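You operate a simulated robot arm through the tools that you are given. There is no shell and no other tool.

Carry out the task below with a simulated robot arm. There is one attempt and no reset: what you move stays moved.

Task
Drain the basin, fit the strainer, tip the teal bowl's dirty water through it and rinse the basin clean.
Fine: stopper on the tray; stand the bowl on the mat; tap off. Set down upright: black stopper.

Only the result counts: the job must be done as asked and must still hold three seconds after the hand-in. Knocking over, shifting, dropping, spilling or breaking anything else fails it. Lids that push on must go on centred and level and be pressed home; caps that screw on are set level and turned clockwise until they are tight.

Robot
A 7-joint arm with a four-finger gripper, fixed in place. Base frame: the origin is on the floor under the middle of its stand, x ahead of it, y to its left, z up; the work surface is at about z = 880. Readings come in mm, degrees, newtons and seconds.
It reaches about 1223 mm from its shoulder. Its first joint turns from -69.0 to 172.0 degrees. Payload 3.67 kg.
The tool frame sits at the grasp point between the pads (the TCP): z along the fingers, y along the line on which they close. The tips reach 28 mm beyond it. The gripper opens to 112 mm; its body begins 73 mm behind the TCP.
Orientation is that of the tool frame in the base frame, as a unit quaternion [x, y, z, w]. With the fingers straight down and closing along the base's y, the tool's x points along the base's -x, its y along +y and its z along -z.

Tools
- The arm moves only by the tool nudge_tool. Its argument "series" is a list of rows, each an object (a shift or turn left out is 0, a gripper value left out holds the last) with "dr": the turn, a rotation vector about the tool's x, y, z in degrees, a list of three; "dp": the shift along the tool's x, y, z in mm, a list of three; "claw": the closure in counts, from 0 (fully open) to 255 (shut). In form: [{"dr": [rx, ry, rz], "dp": [tx, ty, tz], "claw": claw}, ...]. A call has 1 to 20 rows; each row shifts and turns the commanded pose from where the row before left it, along the tool's axes as they then stand. Rows are played at 5 a second. More than 50 mm and 8.6 degrees between two rows, or a gripper value outside its range, and nothing of the call is played. A pose out of reach is approached as far as the arm can. The call stops where the force on the tool passes 90 N (or 10 N more than at its start, if that is more) or the arm is blocked; 0.2 s more then pass. Each finger travels about 102.5 mm/s and halts on what it meets, pressing with about 39 N; the grip force reading is that of the motor and also rises with nothing between the fingers. The clock runs only during rows and for 0.2 s after the last one: add rows that do not move to give the fingers time. The reply holds the time, the measured pose of the TCP, the force on the tool along the base axes, the opening and the grip force, in the units named above and with some noise, with the torque about the TCP (base axes, N m) and any sound that the robot's microphone picked up, and new pictures: "views" is both (left out), scene, wrist or none.
- Cameras (640 x 400 px; columns grow to the right, rows downward): "scene" is fixed at [400.3, -649.1, 1632.3]; the picture's right is [0.73, -0.68, 0.00], its down [-0.56, -0.61, -0.56] and it looks along [0.38, 0.41, -0.83] (base axes); focal length 214 px, centre (320, 200). "wrist" rides on the gripper at [60, -18, -104] in the tool frame; the picture's right is [0.29, 0.96, 0.00], its down [-0.80, 0.24, -0.55] and it looks along [-0.53, 0.16, 0.83] (tool axes); focal length 234 px, centre (320, 200). There is no depth. A picture from a camera that has moved, and an enlarged one, comes with that camera's place and axes in the base frame and with its lens.
- slide_trunk(by): slides the trunk up (or, below 0, down) by that many mm; the arm rides with it, the base frame stays. It gives what a move gives, with no picture.
- inspect(camera, box): a new picture of the part [left, top, right, bottom] of that camera's present view, enlarged. No time passes.
- job_done(): hands the job in; it is judged then, once.

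Places have to be worked out from the pictures, the camera data and where the tool is seen. Open the gripper and draw the arm clear of the work before you hand the job in, unless the task says otherwise.

The tools are called after ">>>" by a JSON object that holds its "method" and its "body". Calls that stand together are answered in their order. nudge_tool: Moves the arm, as the interface text tells. Its arguments: {"type":"object","properties":{"series":{"type":"array","items":{"type":"object","properties":{"dr":{"type":"array","items":{"type":"number"}},"dp":{"type":"array","items":{"type":"number"}},"claw":{"type":"number"}}}},"views":{"type":"string","enum":["both","scene","wrist","none"]}},"required":["series"]} The other tools are called the same way: slide_trunk (by) moves the trunk up or down; inspect (camera, box) takes an enlarged picture of a part of a camera's view; job_done () hands the job in.

At the start:

```text
time_s: 0.0
ee_pos: [698.0, -537.8, 1441.8]
tcp_rot: [0.0, 1.0, 0.0, 0.001]
ft_force: [1.6, -0.4, -0.3]
ft_torque: [0.01, 0.03, -0.02]
grip_width: 112.4
finger_force: 0.0
trunk travel left (down, up): [-625.0, 215.0]
```

scene: 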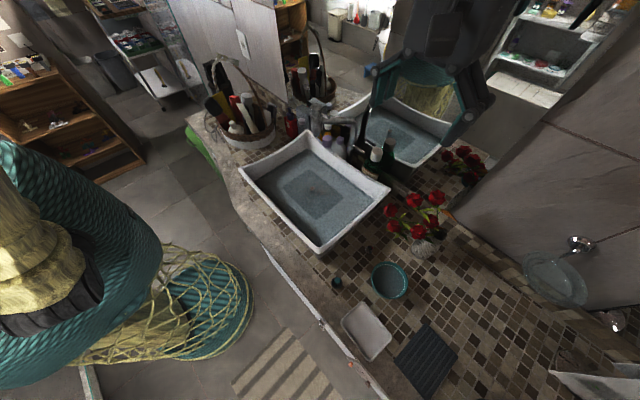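
wrist: 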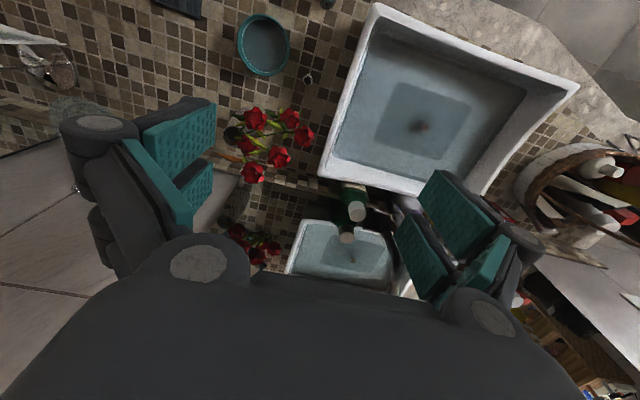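

I start by looking more closely at the scene: the basin, the bowl, the tray, the mat and the small items near them.

>>> {"method": "inspect", "body": {"camera": "scene", "box": [230, 100, 410, 212]}}

>>> {"method": "inspect", "body": {"camera": "scene", "box": [310, 250, 480, 400]}}

>>> {"method": "inspect", "body": {"camera": "wrist", "box": [320, 0, 600, 220]}}

>>> {"method": "inspect", "body": {"camera": "wrist", "box": [140, 0, 360, 140]}}

```text
3.56 times, centred on (320, 156) of scene
camera zoom: at [400.3, -649.1, 1632.3], right [0.73, -0.68, 0.0], down [-0.56, -0.61, -0.56], along [0.38, 0.41, -0.83], focal length 763 px, centre (320, 356)
```

zoom: 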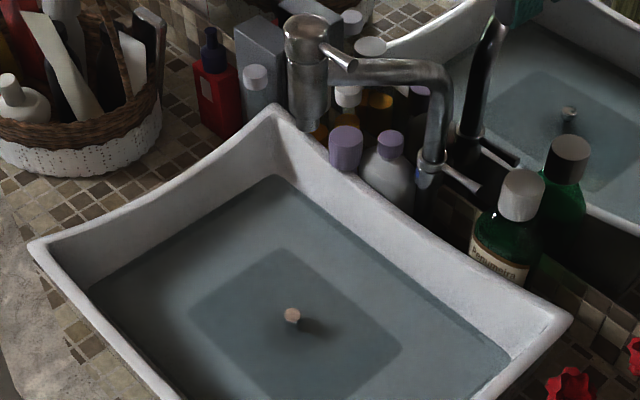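

```text
2.67 times, centred on (395, 325) of scene
camera zoom: at [400.3, -649.1, 1632.3], right [0.73, -0.68, 0.0], down [-0.56, -0.61, -0.56], along [0.38, 0.41, -0.83], focal length 572 px, centre (120, -133)
```

zoom: 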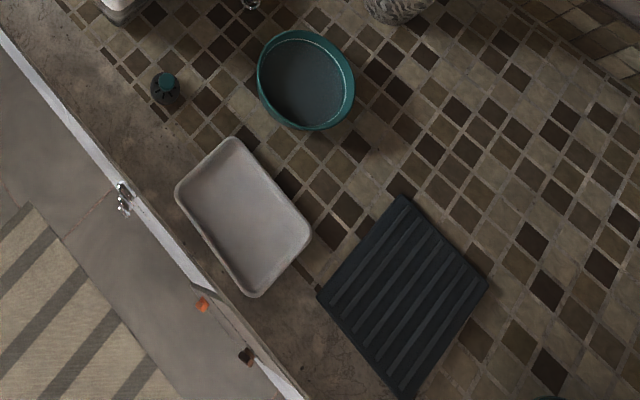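

```text
1.82 times, centred on (460, 110) of wrist
camera zoom: at [637.3, -555.7, 1545.0], right [-0.29, 0.96, 0.0], down [0.8, 0.24, 0.55], along [0.53, 0.16, -0.83], focal length 426 px, centre (66, 364)
```

zoom: 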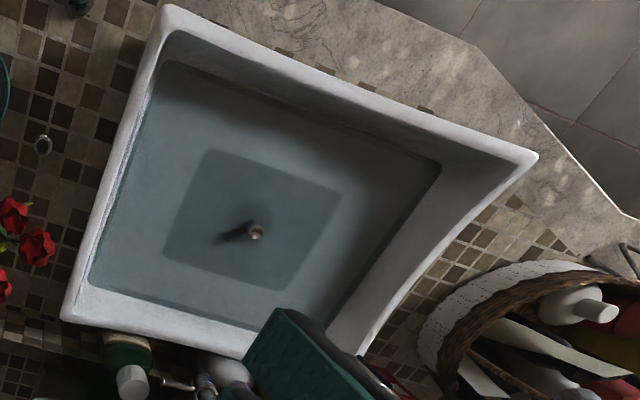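

```text
2.86 times, centred on (250, 70) of wrist
camera zoom: at [637.3, -555.7, 1545.0], right [-0.29, 0.96, 0.0], down [0.8, 0.24, 0.55], along [0.53, 0.16, -0.83], focal length 669 px, centre (520, 571)
```

zoom: 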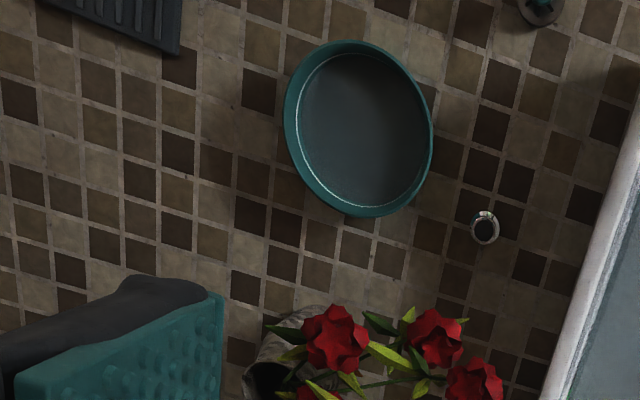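

The basin spans about x 560–907, y −479–5, with the stopper near (738,−230). I zoom in on the tap, and on the small items that might be the strainer.

>>> {"method": "inspect", "body": {"camera": "scene", "box": [295, 95, 375, 160]}}

>>> {"method": "inspect", "body": {"camera": "scene", "box": [325, 270, 350, 295]}}

>>> {"method": "inspect", "body": {"camera": "wrist", "box": [290, 60, 330, 90]}}

>>> {"method": "inspect", "body": {"camera": "scene", "box": [290, 165, 340, 205]}}

```text
6.15 times, centred on (335, 128) of scene
camera zoom: at [400.3, -649.1, 1632.3], right [0.73, -0.68, 0.0], down [-0.56, -0.61, -0.56], along [0.38, 0.41, -0.83], focal length 1320 px, centre (228, 646)
```

zoom: 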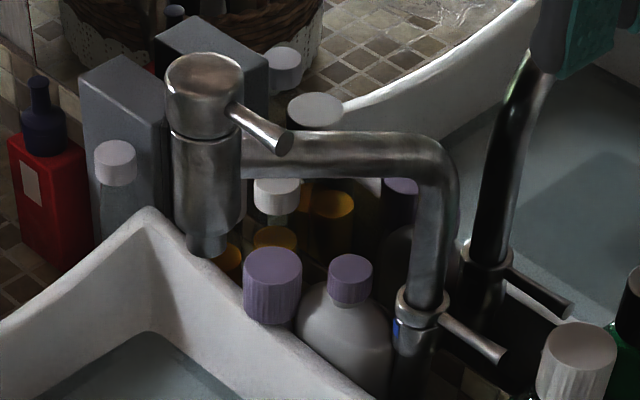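

```text
16.00 times, centred on (338, 282) of scene
camera zoom: at [400.3, -649.1, 1632.3], right [0.73, -0.68, 0.0], down [-0.56, -0.61, -0.56], along [0.38, 0.41, -0.83], focal length 3432 px, centre (40, -1120)
```

zoom: 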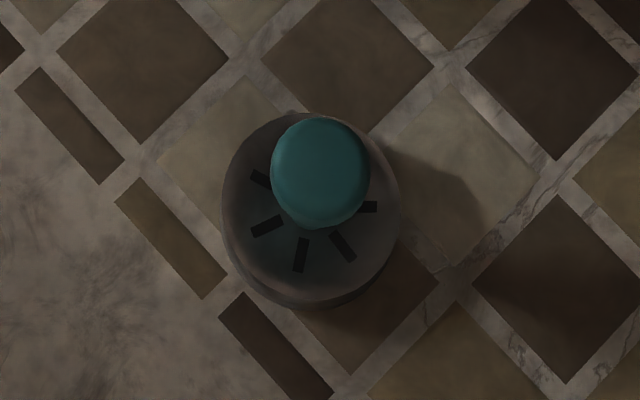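

```text
13.33 times, centred on (310, 75) of wrist
camera zoom: at [637.3, -555.7, 1545.0], right [-0.29, 0.96, 0.0], down [0.8, 0.24, 0.55], along [0.53, 0.16, -0.83], focal length 3122 px, centre (453, 1867)
```

zoom: 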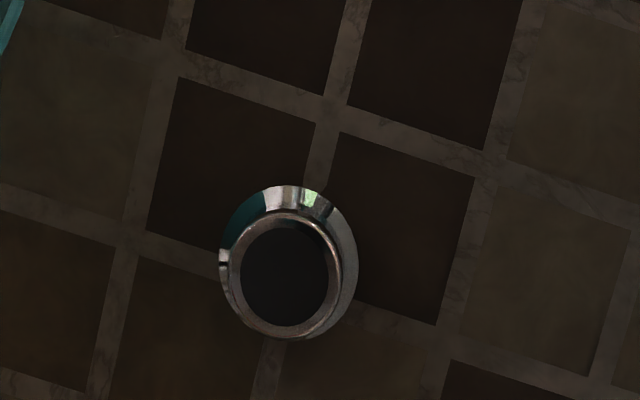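

```text
10.00 times, centred on (315, 185) of scene
camera zoom: at [400.3, -649.1, 1632.3], right [0.73, -0.68, 0.0], down [-0.56, -0.61, -0.56], along [0.38, 0.41, -0.83], focal length 2145 px, centre (370, 350)
```

zoom: 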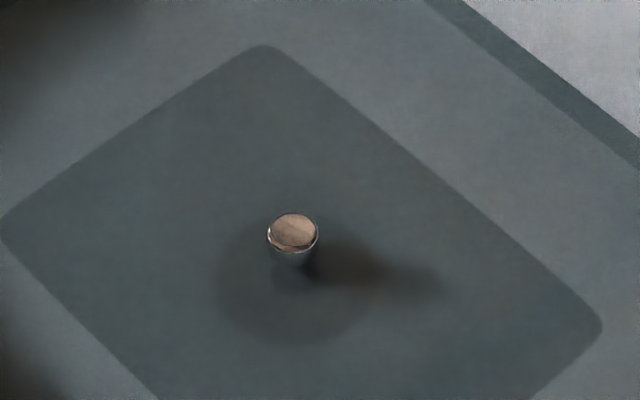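

The strainer is the slotted dark disc with the teal knob near (562,−560). The tap post seems to stand behind the basin with its spout swung aside. I move over the basin to see the stopper and the tap better.

>>> {"method": "nudge_tool", "body": {"series": [{"dp": [-5, 42, 5], "claw": 0}, {"dp": [-5, 42, 5]}, {"dp": [-5, 42, 5]}, {"dp": [-5, 42, 5]}, {"dp": [-5, 42, 5]}, {"dp": [-5, 42, 5]}, {"dp": [-5, 42, 5]}], "views": "both"}}

```text
time_s: 1.6
ee_pos: [733.9, -243.3, 1406.3]
tcp_rot: [0.0, 1.0, -0.001, -0.001]
ft_force: [0.4, 0.6, -0.4]
ft_torque: [-0.01, -0.02, -0.04]
grip_width: 112.0
finger_force: 0.0
trunk travel left (down, up): [-625.0, 215.0]
camera wrist: at [673.5, -260.6, 1509.1], right [-0.29, 0.96, 0.0], down [0.8, 0.24, 0.55], along [0.53, 0.16, -0.83], focal length 234 px, centre (320, 200)
```

scene: 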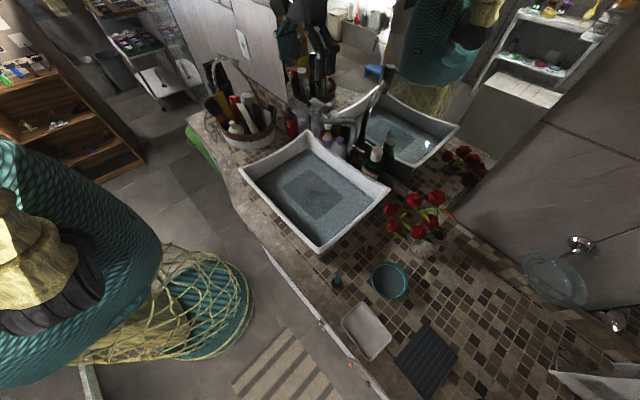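
wrist: 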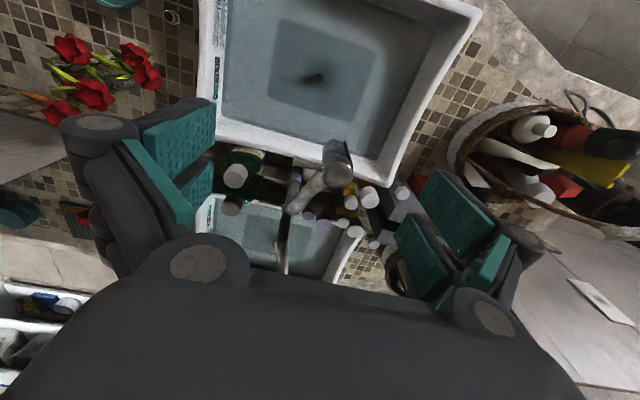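

I zoom in on the tap and the basin from this vantage point.

>>> {"method": "inspect", "body": {"camera": "wrist", "box": [250, 120, 410, 220]}}

>>> {"method": "inspect", "body": {"camera": "wrist", "box": [270, 40, 370, 120]}}

>>> {"method": "inspect", "body": {"camera": "scene", "box": [300, 90, 400, 160]}}

>>> {"method": "inspect", "body": {"camera": "wrist", "box": [200, 0, 300, 100]}}

```text
4.00 times, centred on (330, 170) of wrist
camera zoom: at [673.5, -260.6, 1509.1], right [-0.29, 0.96, 0.0], down [0.8, 0.24, 0.55], along [0.53, 0.16, -0.83], focal length 937 px, centre (280, 320)
```

zoom: 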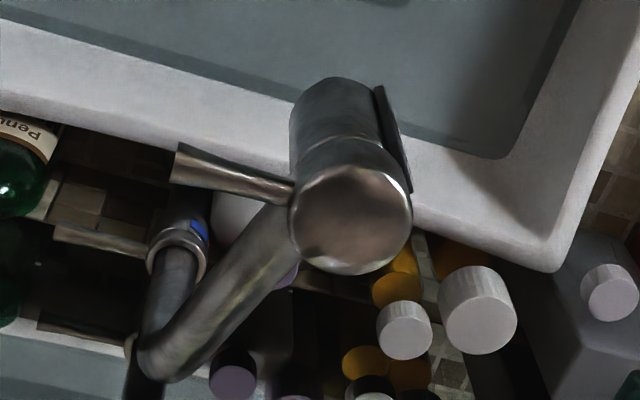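

```text
5.00 times, centred on (320, 80) of wrist
camera zoom: at [673.5, -260.6, 1509.1], right [-0.29, 0.96, 0.0], down [0.8, 0.24, 0.55], along [0.53, 0.16, -0.83], focal length 1171 px, centre (320, 800)
```

zoom: 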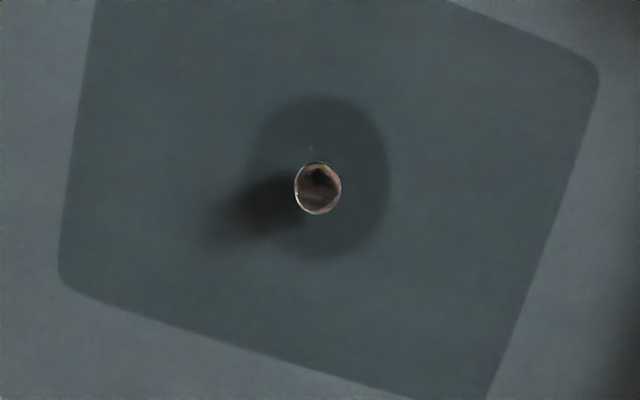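

```text
5.71 times, centred on (350, 125) of scene
camera zoom: at [400.3, -649.1, 1632.3], right [0.73, -0.68, 0.0], down [-0.56, -0.61, -0.56], along [0.38, 0.41, -0.83], focal length 1226 px, centre (149, 629)
```

zoom: 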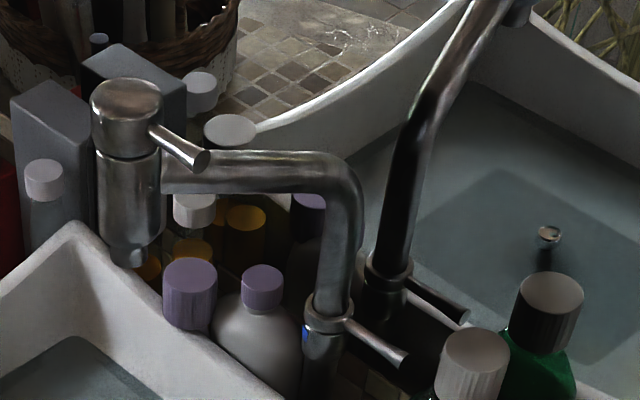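

```text
4.00 times, centred on (250, 50) of wrist
camera zoom: at [673.5, -260.6, 1509.1], right [-0.29, 0.96, 0.0], down [0.8, 0.24, 0.55], along [0.53, 0.16, -0.83], focal length 937 px, centre (600, 800)
```

zoom: 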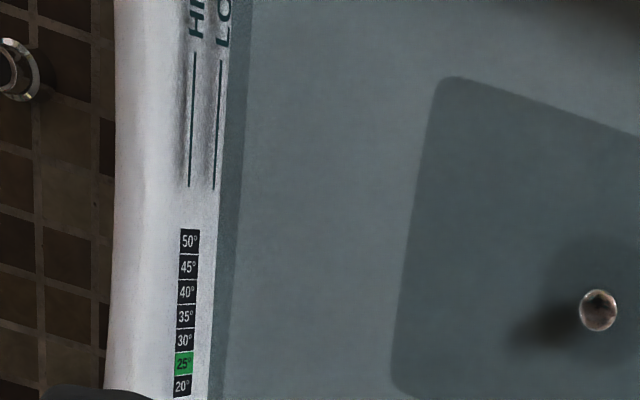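

From two views, the stopper knob is near (730,−244,943). The tap head is at about (797,−201), z 1148–1250, with levers on the head and on the post collar. I tilt the hand 30° so it leans away from the tap, then descend on the robot side of the basin.

>>> {"method": "nudge_tool", "body": {"series": [{"dr": [0, -7.5, 0]}, {"dr": [0, -7.5, 0]}, {"dr": [0, -7.5, 0]}, {"dr": [0, -7.5, 0]}, {"dp": [27.5, 0, 34.1]}, {"dp": [27.5, 0, 34.1]}, {"dp": [27.5, 0, 34.1]}, {"dp": [27.5, 0, 34.1]}, {"dp": [27.5, 0, 34.1]}, {"dp": [27.5, 0, 34.1]}], "views": "both"}}

```text
time_s: 3.8
ee_pos: [694.6, -247.5, 1146.6]
tcp_rot: [0.0, 0.966, 0.0, 0.259]
ft_force: [-0.6, -1.1, 0.2]
ft_torque: [0.03, 0.02, 0.04]
grip_width: 112.0
finger_force: 0.0
trunk travel left (down, up): [-625.0, 215.0]
camera wrist: at [590.2, -264.6, 1206.6], right [-0.25, 0.96, -0.14], down [0.41, 0.24, 0.88], along [0.88, 0.16, -0.46], focal length 234 px, centre (320, 200)
```

scene: 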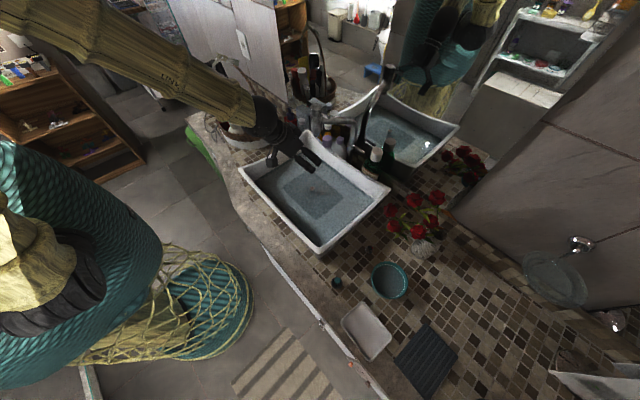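
wrist: 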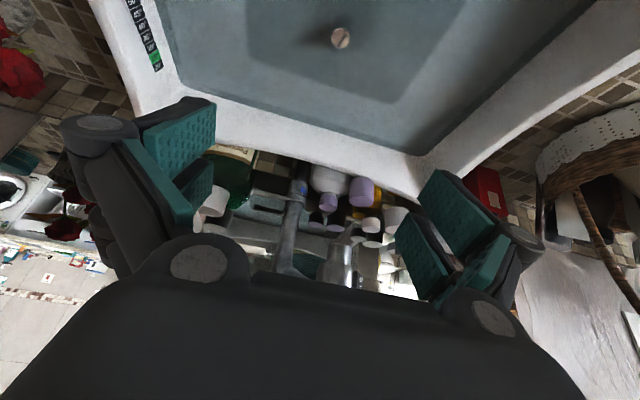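

The stopper knob again triangulates to about (728,−245,942). I look at the tap levers from this low angle.

>>> {"method": "inspect", "body": {"camera": "wrist", "box": [240, 150, 420, 290]}}

>>> {"method": "inspect", "body": {"camera": "wrist", "box": [300, 10, 380, 70]}}

```text
2.86 times, centred on (330, 220) of wrist
camera zoom: at [590.2, -264.6, 1206.6], right [-0.25, 0.96, -0.14], down [0.41, 0.24, 0.88], along [0.88, 0.16, -0.46], focal length 669 px, centre (291, 143)
```

zoom: 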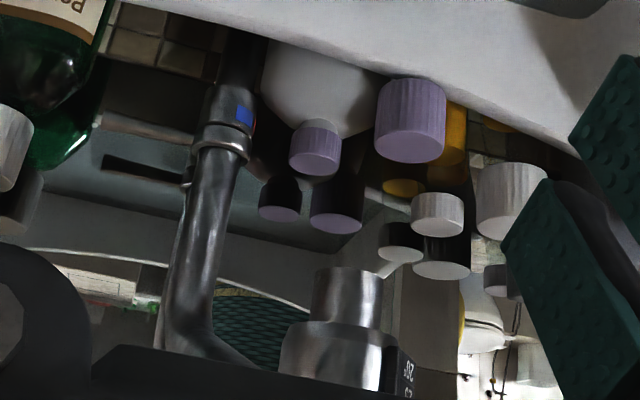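

```text
6.67 times, centred on (340, 40) of wrist
camera zoom: at [590.2, -264.6, 1206.6], right [-0.25, 0.96, -0.14], down [0.41, 0.24, 0.88], along [0.88, 0.16, -0.46], focal length 1561 px, centre (187, 1267)
```

zoom: 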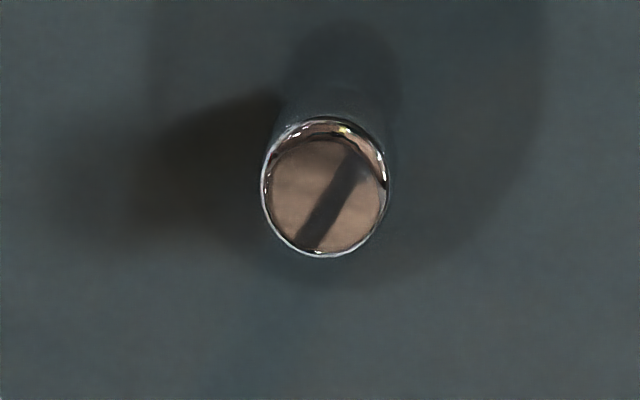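

The knob is about 22 mm wide and just proud of the water. I descend most of the way and check the alignment before grasping.

>>> {"method": "nudge_tool", "body": {"series": [{"dp": [14.5, 0.4, 38.2]}, {"dp": [14.5, 0.4, 38.2]}, {"dp": [14.5, 0.4, 38.2]}, {"dp": [14.5, 0.4, 38.2], "claw": 90}, {"claw": 90}], "views": "both"}}

```text
time_s: 5.0
ee_pos: [715.5, -243.6, 985.6]
tcp_rot: [0.0, 0.965, 0.0, 0.26]
ft_force: [0.0, 0.8, 0.2]
ft_torque: [0.02, -0.02, 0.0]
grip_width: 72.7
finger_force: 0.0
trunk travel left (down, up): [-625.0, 215.0]
camera wrist: at [612.5, -261.4, 1045.5], right [-0.25, 0.96, -0.14], down [0.41, 0.24, 0.88], along [0.88, 0.16, -0.45], focal length 234 px, centre (320, 200)
```

scene: 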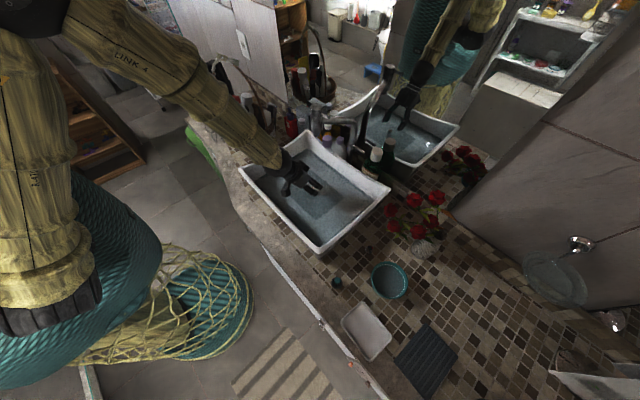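
wrist: 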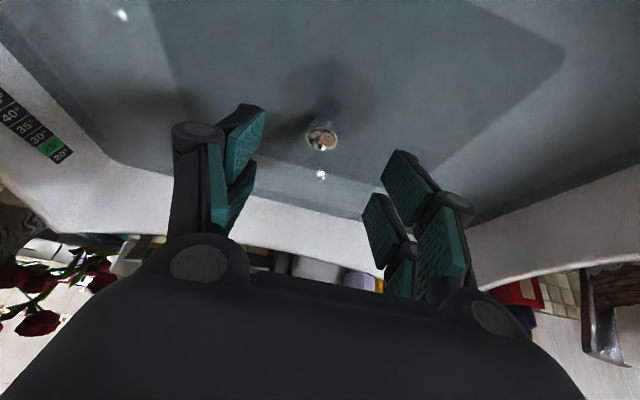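

The knob top refines to (729,−245.5,940), and it is centred between the fingers. I go down to it and close.

>>> {"method": "nudge_tool", "body": {"series": [{"dp": [7, -1, 25.7]}, {"dp": [7.1, -0.9, 25.7]}, {}, {"claw": 255}, {"claw": 255}, {"claw": 255}, {"claw": 255}], "views": "both"}}

```text
time_s: 6.0
ee_pos: [729.9, -240.2, 944.9]
tcp_rot: [-0.001, 0.963, 0.002, 0.268]
ft_force: [-20.4, 17.6, 51.8]
ft_torque: [1.41, 1.2, 0.11]
grip_width: 18.9
finger_force: 44.8
trunk travel left (down, up): [-625.0, 215.0]
stopped in row 5: the force on the tool passed its limit at 101 N (the readings are from after the stop); the commanded pose is now the measured one
camera wrist: at [624.5, -258.7, 1003.5], right [-0.25, 0.96, -0.15], down [0.39, 0.24, 0.89], along [0.88, 0.16, -0.44], focal length 234 px, centre (320, 200)
```

scene: 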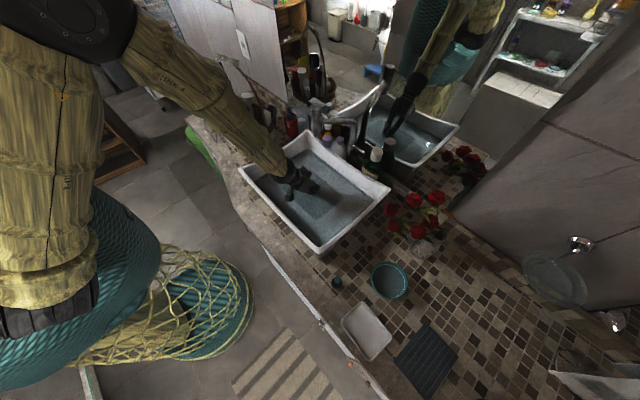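
wrist: 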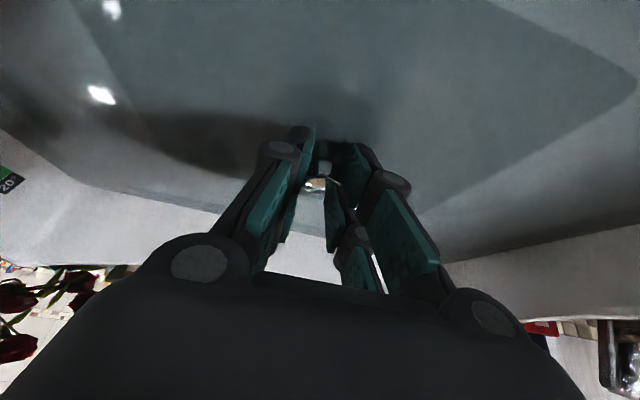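

The fingers are closed at 18.9 mm on the knob, but something pushed back at about 50 N, probably the tips on the stopper or floor. I check the grasp closely before moving.

>>> {"method": "inspect", "body": {"camera": "wrist", "box": [260, 100, 400, 220]}}

>>> {"method": "inspect", "body": {"camera": "scene", "box": [260, 140, 350, 210]}}

```text
3.33 times, centred on (330, 160) of wrist
camera zoom: at [624.5, -258.7, 1003.5], right [-0.25, 0.96, -0.15], down [0.39, 0.24, 0.89], along [0.88, 0.16, -0.44], focal length 781 px, centre (287, 333)
```

zoom: 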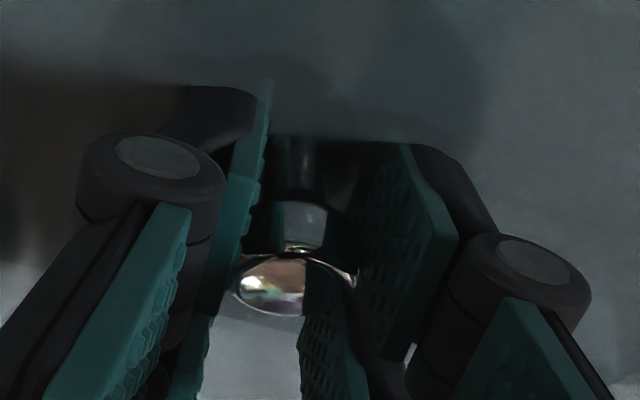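

```text
5.71 times, centred on (305, 175) of scene
camera zoom: at [400.3, -649.1, 1632.3], right [0.73, -0.68, 0.0], down [-0.56, -0.61, -0.56], along [0.38, 0.41, -0.83], focal length 1226 px, centre (406, 343)
```

zoom: 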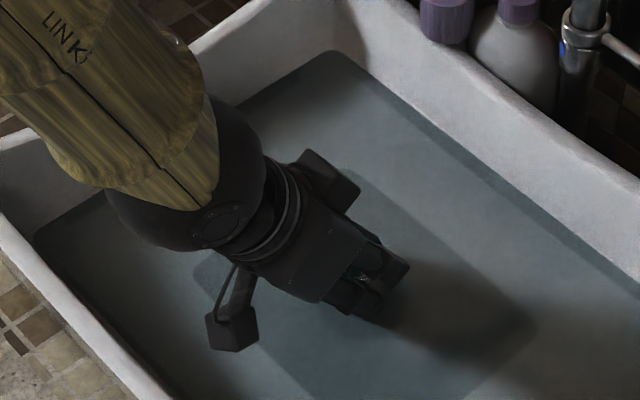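

The knob sits between the pads. I lift it straight up gently and watch the force.

>>> {"method": "nudge_tool", "body": {"series": [{"dp": [-2, 0, -3.4], "claw": 255}, {"dp": [-4, 0, -6.8]}, {"dp": [-5, 0, -8.5]}, {"dp": [-5, 0, -8.5]}, {"dp": [-5, 0, -8.5]}], "views": "both"}}

```text
time_s: 7.2
ee_pos: [733.0, -243.1, 980.7]
tcp_rot: [-0.001, 0.964, 0.0, 0.264]
ft_force: [-0.2, -0.9, -1.2]
ft_torque: [-0.06, -0.02, 0.04]
grip_width: 17.9
finger_force: 39.4
trunk travel left (down, up): [-625.0, 215.0]
camera wrist: at [628.4, -261.0, 1039.9], right [-0.25, 0.96, -0.15], down [0.4, 0.24, 0.88], along [0.88, 0.16, -0.45], focal length 234 px, centre (320, 200)
```

scene: 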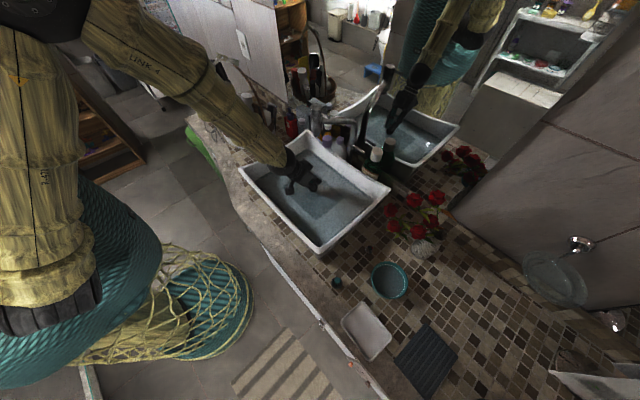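
wrist: 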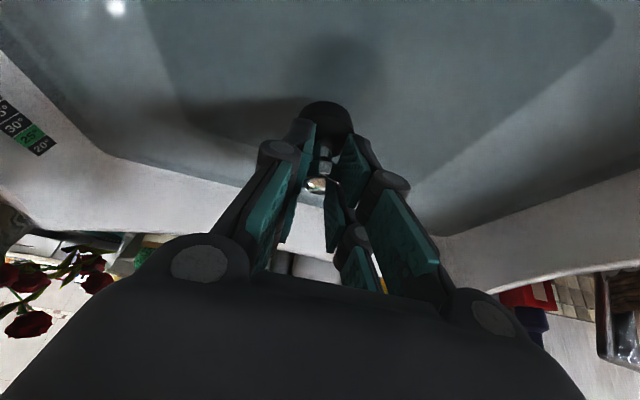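

The stopper came up: a black disc now hangs below the fingers. I check its attitude and whether the water is draining.

>>> {"method": "inspect", "body": {"camera": "wrist", "box": [250, 20, 400, 220]}}

>>> {"method": "inspect", "body": {"camera": "scene", "box": [250, 130, 380, 230]}}

```text
2.00 times, centred on (325, 120) of wrist
camera zoom: at [628.4, -261.0, 1039.9], right [-0.25, 0.96, -0.15], down [0.4, 0.24, 0.88], along [0.88, 0.16, -0.45], focal length 468 px, centre (310, 360)
```

zoom: 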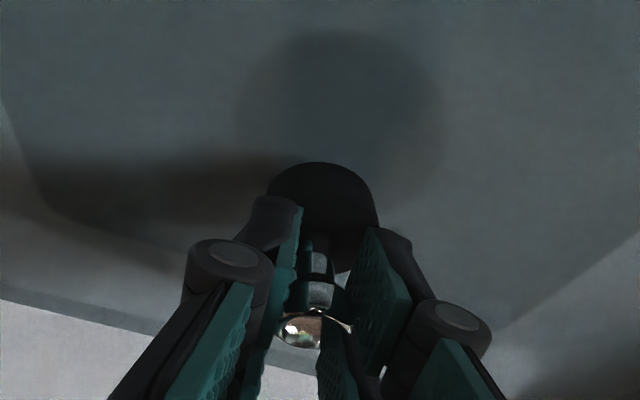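

```text
4.00 times, centred on (315, 180) of scene
camera zoom: at [400.3, -649.1, 1632.3], right [0.73, -0.68, 0.0], down [-0.56, -0.61, -0.56], along [0.38, 0.41, -0.83], focal length 858 px, centre (340, 280)
```

zoom: 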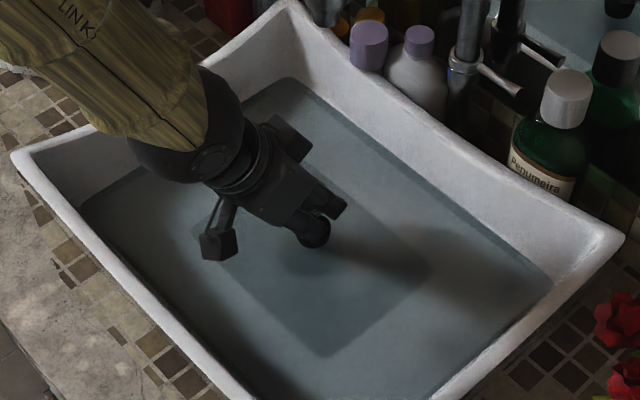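

The stopper is held by its knob. I draw it back from under the tap head, raise it above the rim and look at its attitude.

>>> {"method": "nudge_tool", "body": {"series": [{"dp": [21.3, 0, -35.8], "claw": 255}, {"dp": [21.3, 0, -35.8]}, {"dp": [-15.8, 0, -33.3]}, {"dp": [-15.8, 0, -33.3]}, {"dp": [-15.8, 0, -33.3]}], "views": "both"}}

```text
time_s: 8.4
ee_pos: [649.7, -240.9, 1130.7]
tcp_rot: [-0.001, 0.964, 0.0, 0.265]
ft_force: [-1.5, 0.3, -1.4]
ft_torque: [0.0, -0.01, -0.02]
grip_width: 18.0
finger_force: 38.9
trunk travel left (down, up): [-625.0, 215.0]
camera wrist: at [544.5, -258.5, 1189.8], right [-0.25, 0.96, -0.15], down [0.4, 0.24, 0.88], along [0.88, 0.16, -0.45], focal length 234 px, centre (320, 200)
```

scene: 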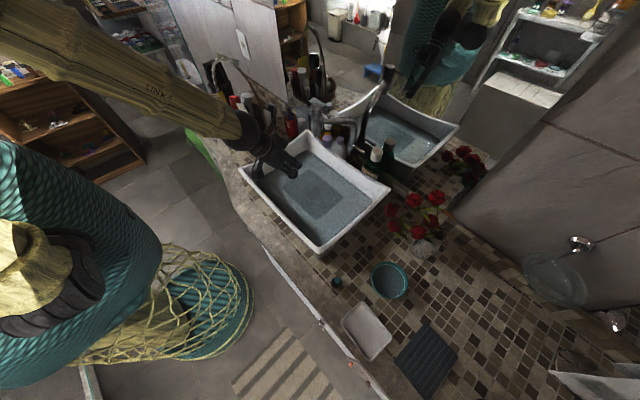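
wrist: 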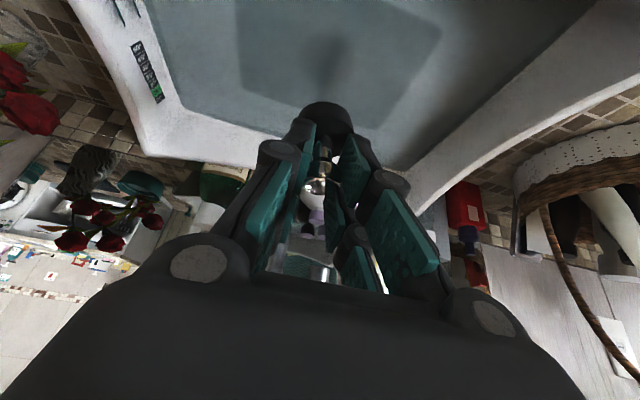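

>>> {"method": "inspect", "body": {"camera": "scene", "box": [230, 130, 330, 200]}}

>>> {"method": "inspect", "body": {"camera": "wrist", "box": [270, 80, 380, 220]}}

```text
5.71 times, centred on (280, 165) of scene
camera zoom: at [400.3, -649.1, 1632.3], right [0.73, -0.68, 0.0], down [-0.56, -0.61, -0.56], along [0.38, 0.41, -0.83], focal length 1226 px, centre (549, 400)
```

zoom: 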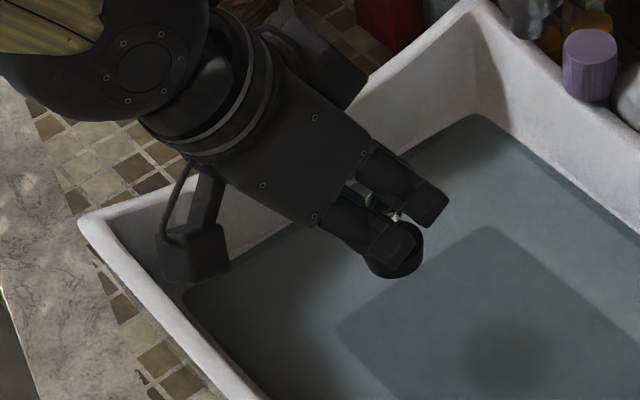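

```text
2.86 times, centred on (325, 150) of wrist
camera zoom: at [544.5, -258.5, 1189.8], right [-0.25, 0.96, -0.15], down [0.4, 0.24, 0.88], along [0.88, 0.16, -0.45], focal length 669 px, centre (306, 343)
```

zoom: 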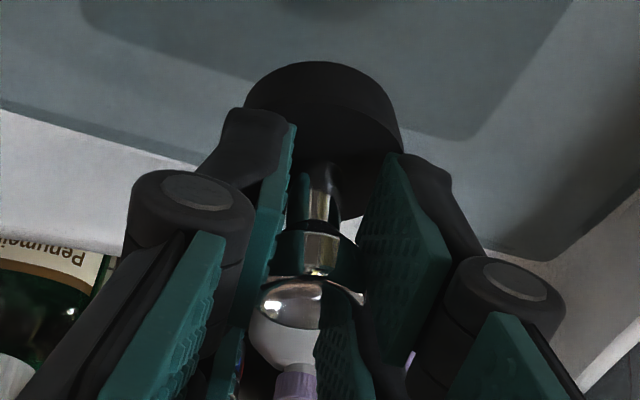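

The stopper hangs about upright, with its disc clear below the fingertips. I carry it at z ≈ 1131 toward the tray.

>>> {"method": "nudge_tool", "body": {"series": [{"dp": [8.6, -43, -5.1], "claw": 255}, {"dp": [8.6, -43, -5.1]}, {"dp": [8.6, -43, -5.1]}, {"dp": [8.6, -43, -5.1]}, {"dp": [8.6, -43, -5.1]}, {"dp": [8.6, -43, -5.1]}, {"dp": [8.6, -43, -5.1]}, {"dp": [8.6, -43, -5.1]}, {"dp": [8.6, -43, -5.1]}, {"dp": [8.6, -43, -5.1]}], "views": "both"}}

```text
time_s: 10.6
ee_pos: [554.7, -678.3, 1129.5]
tcp_rot: [-0.001, 0.965, 0.002, 0.264]
ft_force: [0.4, 0.0, -1.1]
ft_torque: [0.01, 0.01, 0.01]
grip_width: 17.9
finger_force: 38.9
trunk travel left (down, up): [-625.0, 215.0]
camera wrist: at [449.4, -696.6, 1188.3], right [-0.25, 0.96, -0.14], down [0.4, 0.24, 0.88], along [0.88, 0.16, -0.45], focal length 234 px, centre (320, 200)
```

scene: 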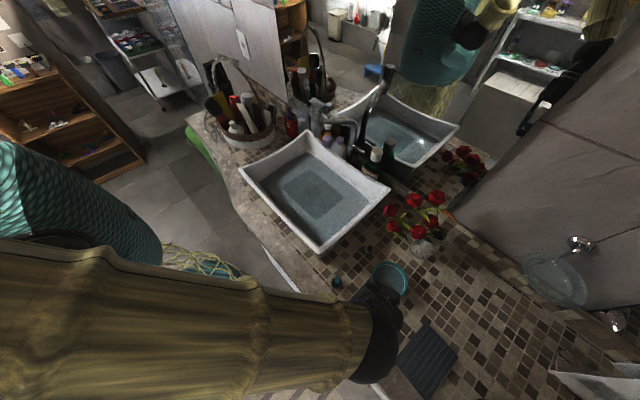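
wrist: 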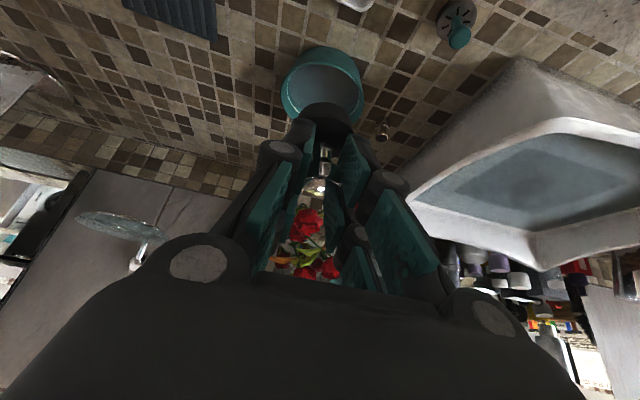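

The tray centre works out to about (529,−713), about 88 × 120 mm. I lower the stopper to just above it and look.

>>> {"method": "nudge_tool", "body": {"series": [{"dp": [21.7, -6.9, 26.6], "claw": 255}, {"dp": [21.7, -6.9, 26.6]}, {"dp": [21.7, -6.9, 26.6]}, {"dp": [21.7, -6.9, 26.6]}, {"dp": [21.7, -6.9, 26.6]}, {}], "views": "both"}}

>>> {"method": "inspect", "body": {"camera": "wrist", "box": [260, 60, 400, 220]}}

>>> {"method": "inspect", "body": {"camera": "scene", "box": [320, 260, 450, 380]}}

```text
time_s: 12.0
ee_pos: [524.7, -708.6, 960.1]
tcp_rot: [0.0, 0.964, 0.002, 0.264]
ft_force: [0.5, -0.5, -0.5]
ft_torque: [0.02, -0.03, 0.0]
grip_width: 17.7
finger_force: 39.0
trunk travel left (down, up): [-625.0, 215.0]
camera wrist: at [420.2, -728.0, 1019.2], right [-0.25, 0.96, -0.14], down [0.4, 0.24, 0.88], along [0.88, 0.16, -0.45], focal length 234 px, centre (320, 200)
```

scene: 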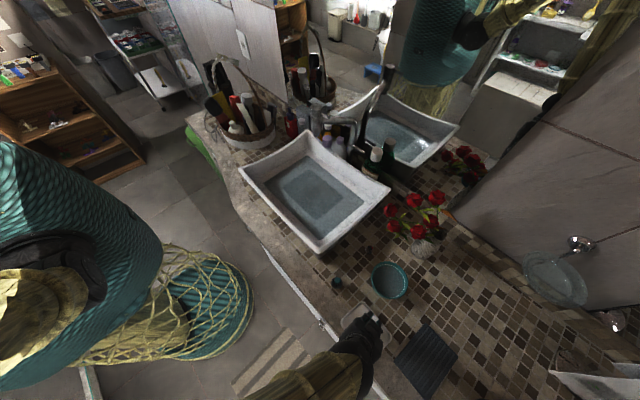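
wrist: 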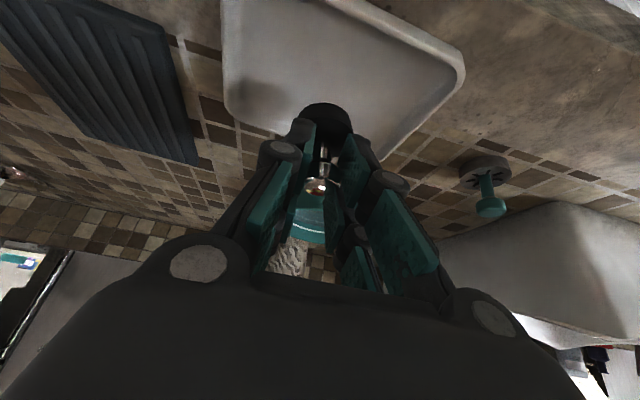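

```text
2.50 times, centred on (330, 140) of wrist
camera zoom: at [420.2, -728.0, 1019.2], right [-0.25, 0.96, -0.14], down [0.4, 0.24, 0.88], along [0.88, 0.16, -0.45], focal length 585 px, centre (295, 350)
```

zoom: 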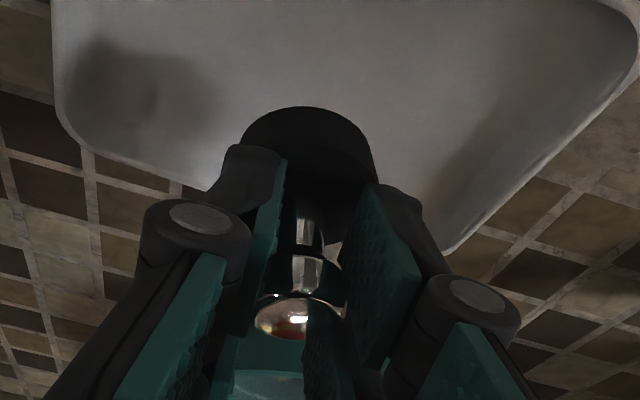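

```text
3.33 times, centred on (385, 320) of scene
camera zoom: at [400.3, -649.1, 1632.3], right [0.73, -0.68, 0.0], down [-0.56, -0.61, -0.56], along [0.38, 0.41, -0.83], focal length 715 px, centre (103, -200)
```

zoom: 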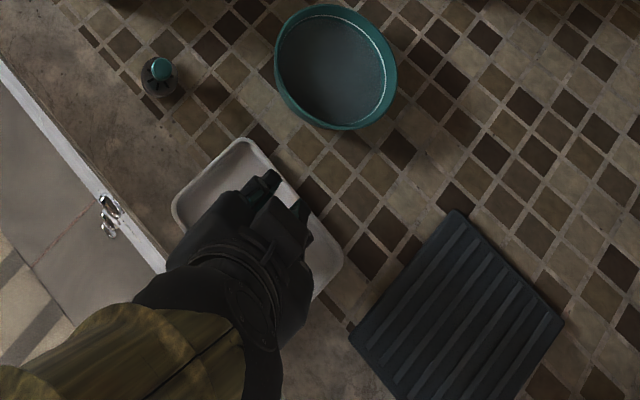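

The water in the basin is visibly dropping. The stopper is over the tray (x 479–562, y −780–−656), with its underside about 22 mm above the tray floor. I lower it in small steps while watching the force.

>>> {"method": "nudge_tool", "body": {"series": [{"dp": [11.3, -5, 7.3], "claw": 255}, {"dp": [2, 0, 3.4]}, {}], "views": "wrist"}}

```text
time_s: 12.8
ee_pos: [519.0, -713.4, 944.2]
tcp_rot: [-0.001, 0.965, 0.001, 0.264]
ft_force: [0.2, -0.1, 0.1]
ft_torque: [0.01, 0.01, 0.0]
grip_width: 17.8
finger_force: 38.9
trunk travel left (down, up): [-625.0, 215.0]
camera wrist: at [414.0, -731.6, 1003.1], right [-0.25, 0.96, -0.15], down [0.4, 0.24, 0.88], along [0.88, 0.16, -0.45], focal length 234 px, centre (320, 200)
```

wrist: 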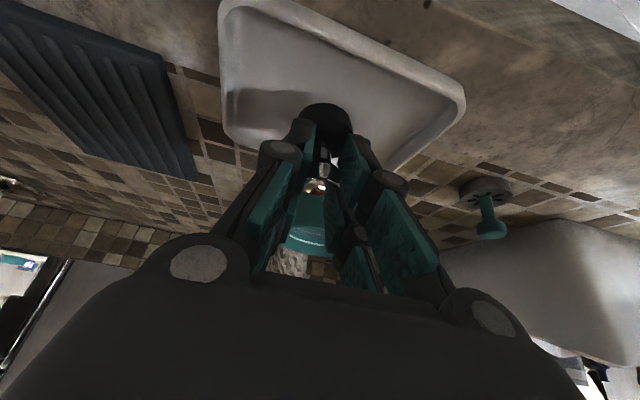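

There is no contact yet and the stopper shadow is closing in. I continue down in 3 mm steps.

>>> {"method": "nudge_tool", "body": {"series": [{"dp": [1.5, 0, 2.6], "claw": 255}, {"dp": [1.5, 0, 2.6]}, {}], "views": "none"}}

```text
time_s: 13.6
ee_pos: [519.5, -713.5, 939.3]
tcp_rot: [0.0, 0.965, 0.001, 0.264]
ft_force: [0.4, -0.3, -1.2]
ft_torque: [-0.03, -0.02, 0.01]
grip_width: 17.7
finger_force: 38.9
trunk travel left (down, up): [-625.0, 215.0]
```

Still free at z = 939. I go a few millimetres lower.

>>> {"method": "nudge_tool", "body": {"series": [{"dp": [1.5, 0, 2.6], "claw": 255}, {}], "views": "none"}}

>>> {"method": "nudge_tool", "body": {"series": [{"dp": [1.5, 0, 2.6], "claw": 255}, {}], "views": "wrist"}}

>>> {"method": "inspect", "body": {"camera": "wrist", "box": [260, 60, 400, 220]}}

```text
time_s: 14.2
ee_pos: [519.3, -712.9, 935.1]
tcp_rot: [0.0, 0.965, 0.002, 0.264]
ft_force: [-0.8, -0.1, -1.2]
ft_torque: [-0.01, 0.0, 0.0]
grip_width: 17.4
finger_force: 38.6
trunk travel left (down, up): [-625.0, 215.0]
```

```text
time_s: 14.8
ee_pos: [519.7, -713.2, 932.2]
tcp_rot: [-0.001, 0.964, 0.0, 0.265]
ft_force: [-0.7, -0.3, 0.9]
ft_torque: [0.01, 0.04, -0.02]
grip_width: 17.6
finger_force: 38.7
trunk travel left (down, up): [-625.0, 215.0]
camera wrist: at [414.4, -730.5, 992.2], right [-0.25, 0.96, -0.15], down [0.4, 0.24, 0.88], along [0.88, 0.16, -0.45], focal length 234 px, centre (320, 200)
```

wrist: 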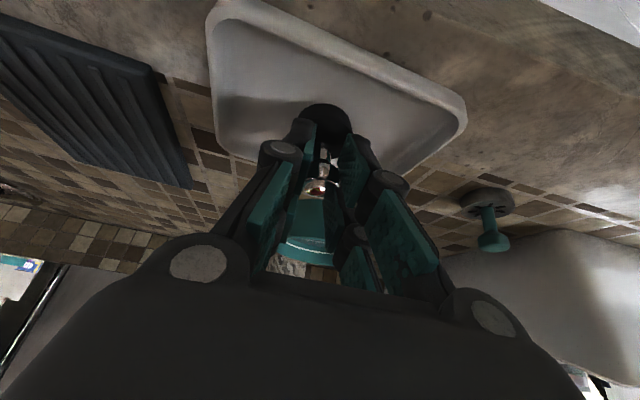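

```text
2.50 times, centred on (330, 140) of wrist
camera zoom: at [414.4, -730.5, 992.2], right [-0.25, 0.96, -0.15], down [0.4, 0.24, 0.88], along [0.88, 0.16, -0.45], focal length 585 px, centre (295, 350)
```

zoom: 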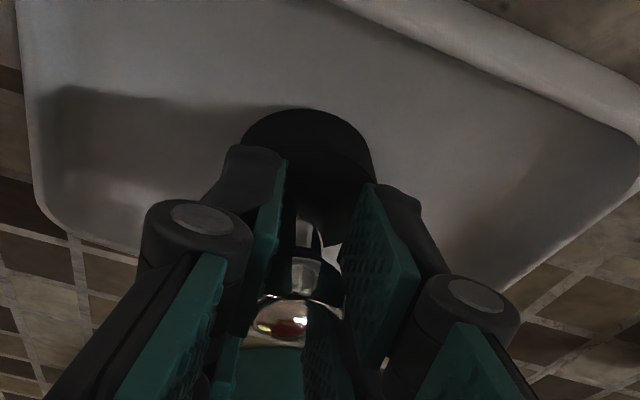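

The shadow nearly meets the disc. I continue in 2 mm steps.

>>> {"method": "nudge_tool", "body": {"series": [{"dp": [1, 0, 1.7], "claw": 255}, {}], "views": "none"}}

>>> {"method": "nudge_tool", "body": {"series": [{"dp": [1, 0, 1.7], "claw": 255}, {}], "views": "none"}}

>>> {"method": "nudge_tool", "body": {"series": [{"dp": [1, 0, 1.7], "claw": 255}, {}], "views": "wrist"}}

>>> {"method": "inspect", "body": {"camera": "wrist", "box": [260, 60, 400, 220]}}

```text
time_s: 15.4
ee_pos: [519.7, -712.7, 934.4]
tcp_rot: [0.0, 0.964, 0.0, 0.265]
ft_force: [0.7, -2.6, 11.3]
ft_torque: [0.03, -0.03, 0.02]
grip_width: 17.4
finger_force: 39.0
trunk travel left (down, up): [-625.0, 215.0]
```

```text
time_s: 16.0
ee_pos: [520.0, -712.2, 933.0]
tcp_rot: [-0.001, 0.964, -0.001, 0.266]
ft_force: [-0.5, -6.8, 34.1]
ft_torque: [0.0, 0.04, 0.01]
grip_width: 16.8
finger_force: 39.0
trunk travel left (down, up): [-625.0, 215.0]
```

```text
time_s: 16.6
ee_pos: [518.5, -710.5, 931.7]
tcp_rot: [-0.002, 0.964, -0.002, 0.265]
ft_force: [-1.3, -14.5, 54.0]
ft_torque: [-0.07, -0.08, -0.01]
grip_width: 16.7
finger_force: 38.8
trunk travel left (down, up): [-625.0, 215.0]
camera wrist: at [413.7, -729.1, 990.3], right [-0.25, 0.96, -0.15], down [0.4, 0.24, 0.88], along [0.88, 0.16, -0.44], focal length 234 px, centre (320, 200)
```

wrist: 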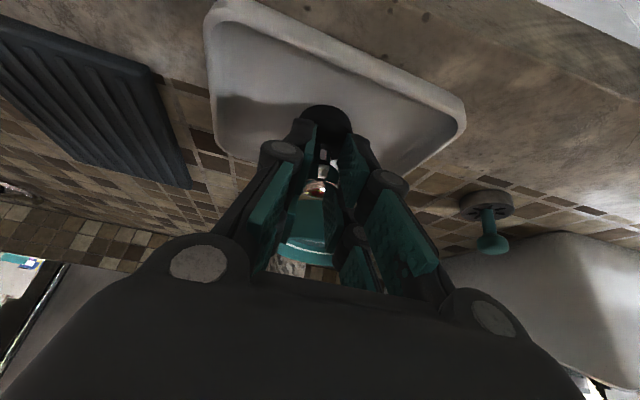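

```text
2.50 times, centred on (330, 140) of wrist
camera zoom: at [413.7, -729.1, 990.3], right [-0.25, 0.96, -0.15], down [0.4, 0.24, 0.88], along [0.88, 0.16, -0.44], focal length 585 px, centre (295, 350)
```

zoom: 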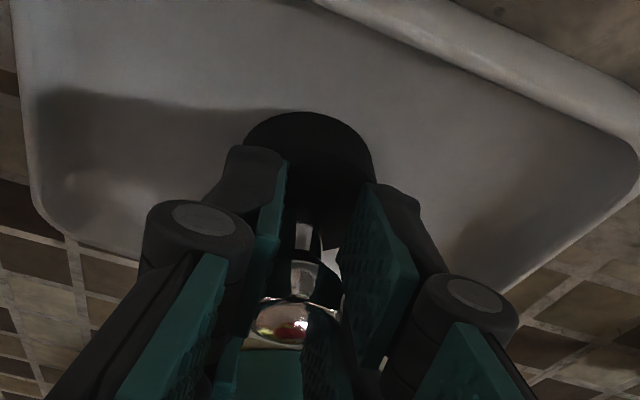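

The stopper is down and pressing at 54 N. I relax upward a few millimetres, then open the fingers.

>>> {"method": "nudge_tool", "body": {"series": [{"dp": [-1.8, 0, -3.0], "claw": 255}, {}], "views": "none"}}

```text
time_s: 17.2
ee_pos: [519.9, -711.2, 931.0]
tcp_rot: [-0.001, 0.964, 0.0, 0.265]
ft_force: [0.3, -9.7, 37.3]
ft_torque: [-0.04, -0.07, -0.03]
grip_width: 16.8
finger_force: 39.2
trunk travel left (down, up): [-625.0, 215.0]
```

Still 37 N, so I relax a little more.

>>> {"method": "nudge_tool", "body": {"series": [{"dp": [-1.5, 0, -2.5], "claw": 255}, {}], "views": "none"}}

```text
time_s: 17.8
ee_pos: [519.4, -711.9, 932.4]
tcp_rot: [-0.001, 0.965, 0.002, 0.262]
ft_force: [-2.0, 0.1, 12.6]
ft_torque: [0.19, 0.03, 0.03]
grip_width: 16.6
finger_force: 39.3
trunk travel left (down, up): [-625.0, 215.0]
```

Down to 12 N. I ease off 1 mm more and open the fingers a limited amount.

>>> {"method": "nudge_tool", "body": {"series": [{"dp": [-0.5, 0, -0.9], "claw": 255}, {"claw": 215}, {"claw": 170}, {"claw": 140}, {"claw": 140}], "views": "wrist"}}

>>> {"method": "inspect", "body": {"camera": "wrist", "box": [260, 60, 400, 220]}}

```text
time_s: 19.0
ee_pos: [520.8, -712.7, 933.0]
tcp_rot: [-0.001, 0.965, 0.001, 0.263]
ft_force: [0.5, -0.2, -0.6]
ft_torque: [-0.02, -0.01, -0.01]
grip_width: 50.8
finger_force: 0.1
trunk travel left (down, up): [-625.0, 215.0]
camera wrist: at [415.2, -731.0, 992.6], right [-0.25, 0.96, -0.15], down [0.4, 0.24, 0.88], along [0.88, 0.16, -0.45], focal length 234 px, centre (320, 200)
```

wrist: 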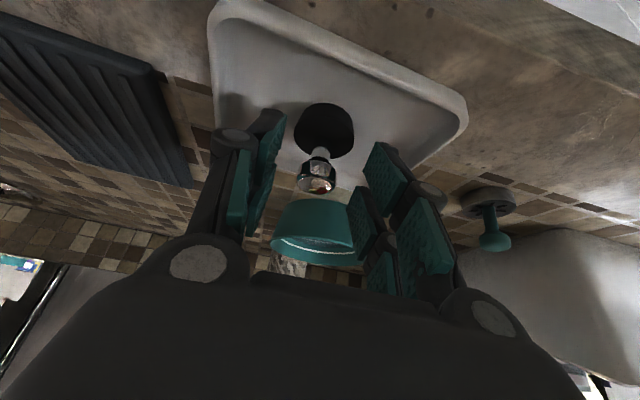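

```text
2.50 times, centred on (330, 140) of wrist
camera zoom: at [415.2, -731.0, 992.6], right [-0.25, 0.96, -0.15], down [0.4, 0.24, 0.88], along [0.88, 0.16, -0.45], focal length 585 px, centre (295, 350)
```

zoom: 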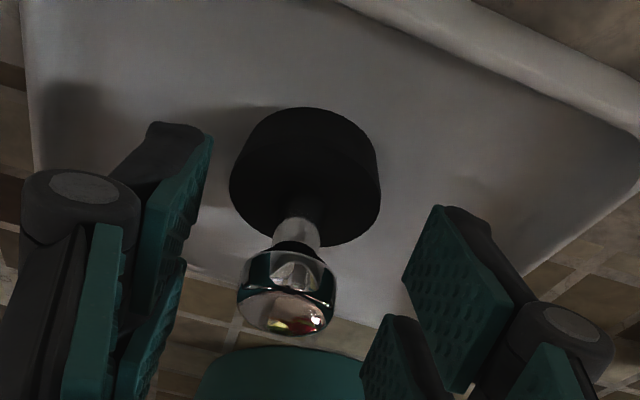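

The stopper stands upright on the tray. I retreat along the tool axis and move to a spot behind the strainer, whose knob I put at about (556,−563,913).

>>> {"method": "nudge_tool", "body": {"series": [{"dp": [0, 0, -40], "claw": 120}, {"dp": [0, 0, -45]}, {"dp": [0, 0, -45], "claw": 90}, {"dp": [-6.3, 37.4, 11.9]}, {"dp": [-6.3, 37.4, 11.9]}, {"dp": [-6.3, 37.4, 11.9]}, {"dp": [-6.3, 37.4, 11.9]}, {}], "views": "both"}}

>>> {"method": "inspect", "body": {"camera": "scene", "box": [320, 260, 450, 380]}}

>>> {"method": "inspect", "body": {"camera": "scene", "box": [230, 120, 400, 250]}}

```text
time_s: 20.8
ee_pos: [498.1, -565.1, 1017.0]
tcp_rot: [0.0, 0.964, 0.001, 0.265]
ft_force: [0.1, 0.4, 0.4]
ft_torque: [0.05, -0.04, -0.01]
grip_width: 72.8
finger_force: 0.0
trunk travel left (down, up): [-625.0, 215.0]
camera wrist: at [392.9, -583.2, 1075.2], right [-0.25, 0.96, -0.14], down [0.4, 0.24, 0.88], along [0.88, 0.16, -0.45], focal length 234 px, centre (320, 200)
```

scene: 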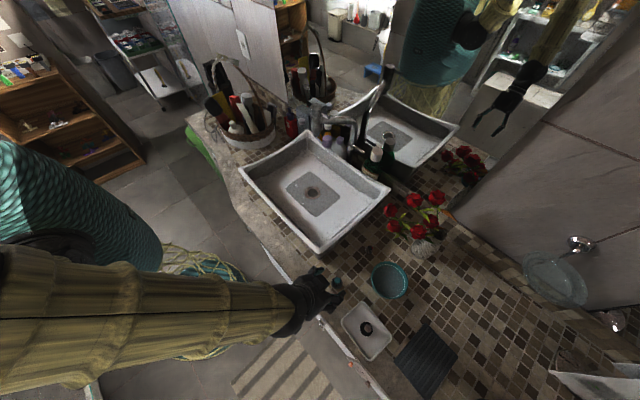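
wrist: 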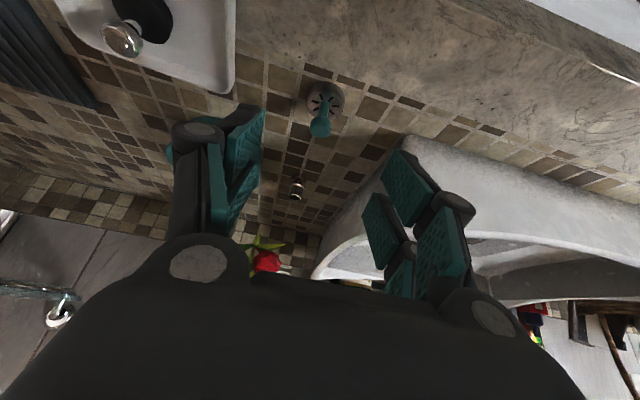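

```text
3.33 times, centred on (385, 320) of scene
camera zoom: at [400.3, -649.1, 1632.3], right [0.73, -0.68, 0.0], down [-0.56, -0.61, -0.56], along [0.38, 0.41, -0.83], focal length 715 px, centre (103, -200)
```

zoom: 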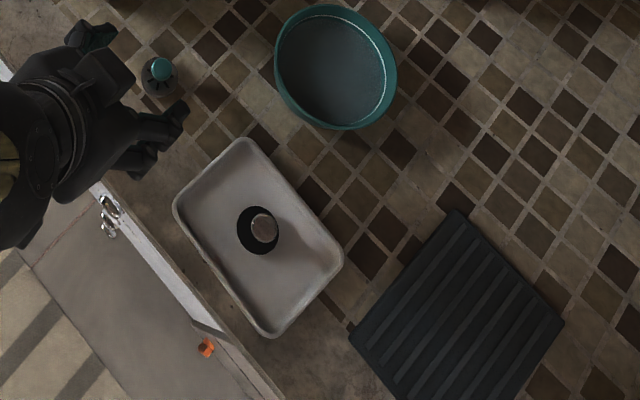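

```text
3.08 times, centred on (315, 185) of scene
camera zoom: at [400.3, -649.1, 1632.3], right [0.73, -0.68, 0.0], down [-0.56, -0.61, -0.56], along [0.38, 0.41, -0.83], focal length 660 px, centre (335, 246)
```

zoom: 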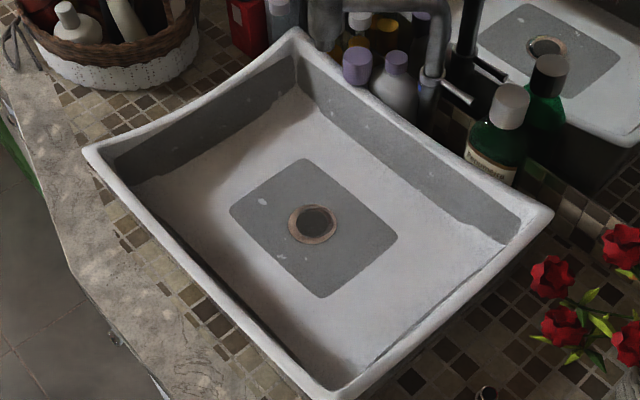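

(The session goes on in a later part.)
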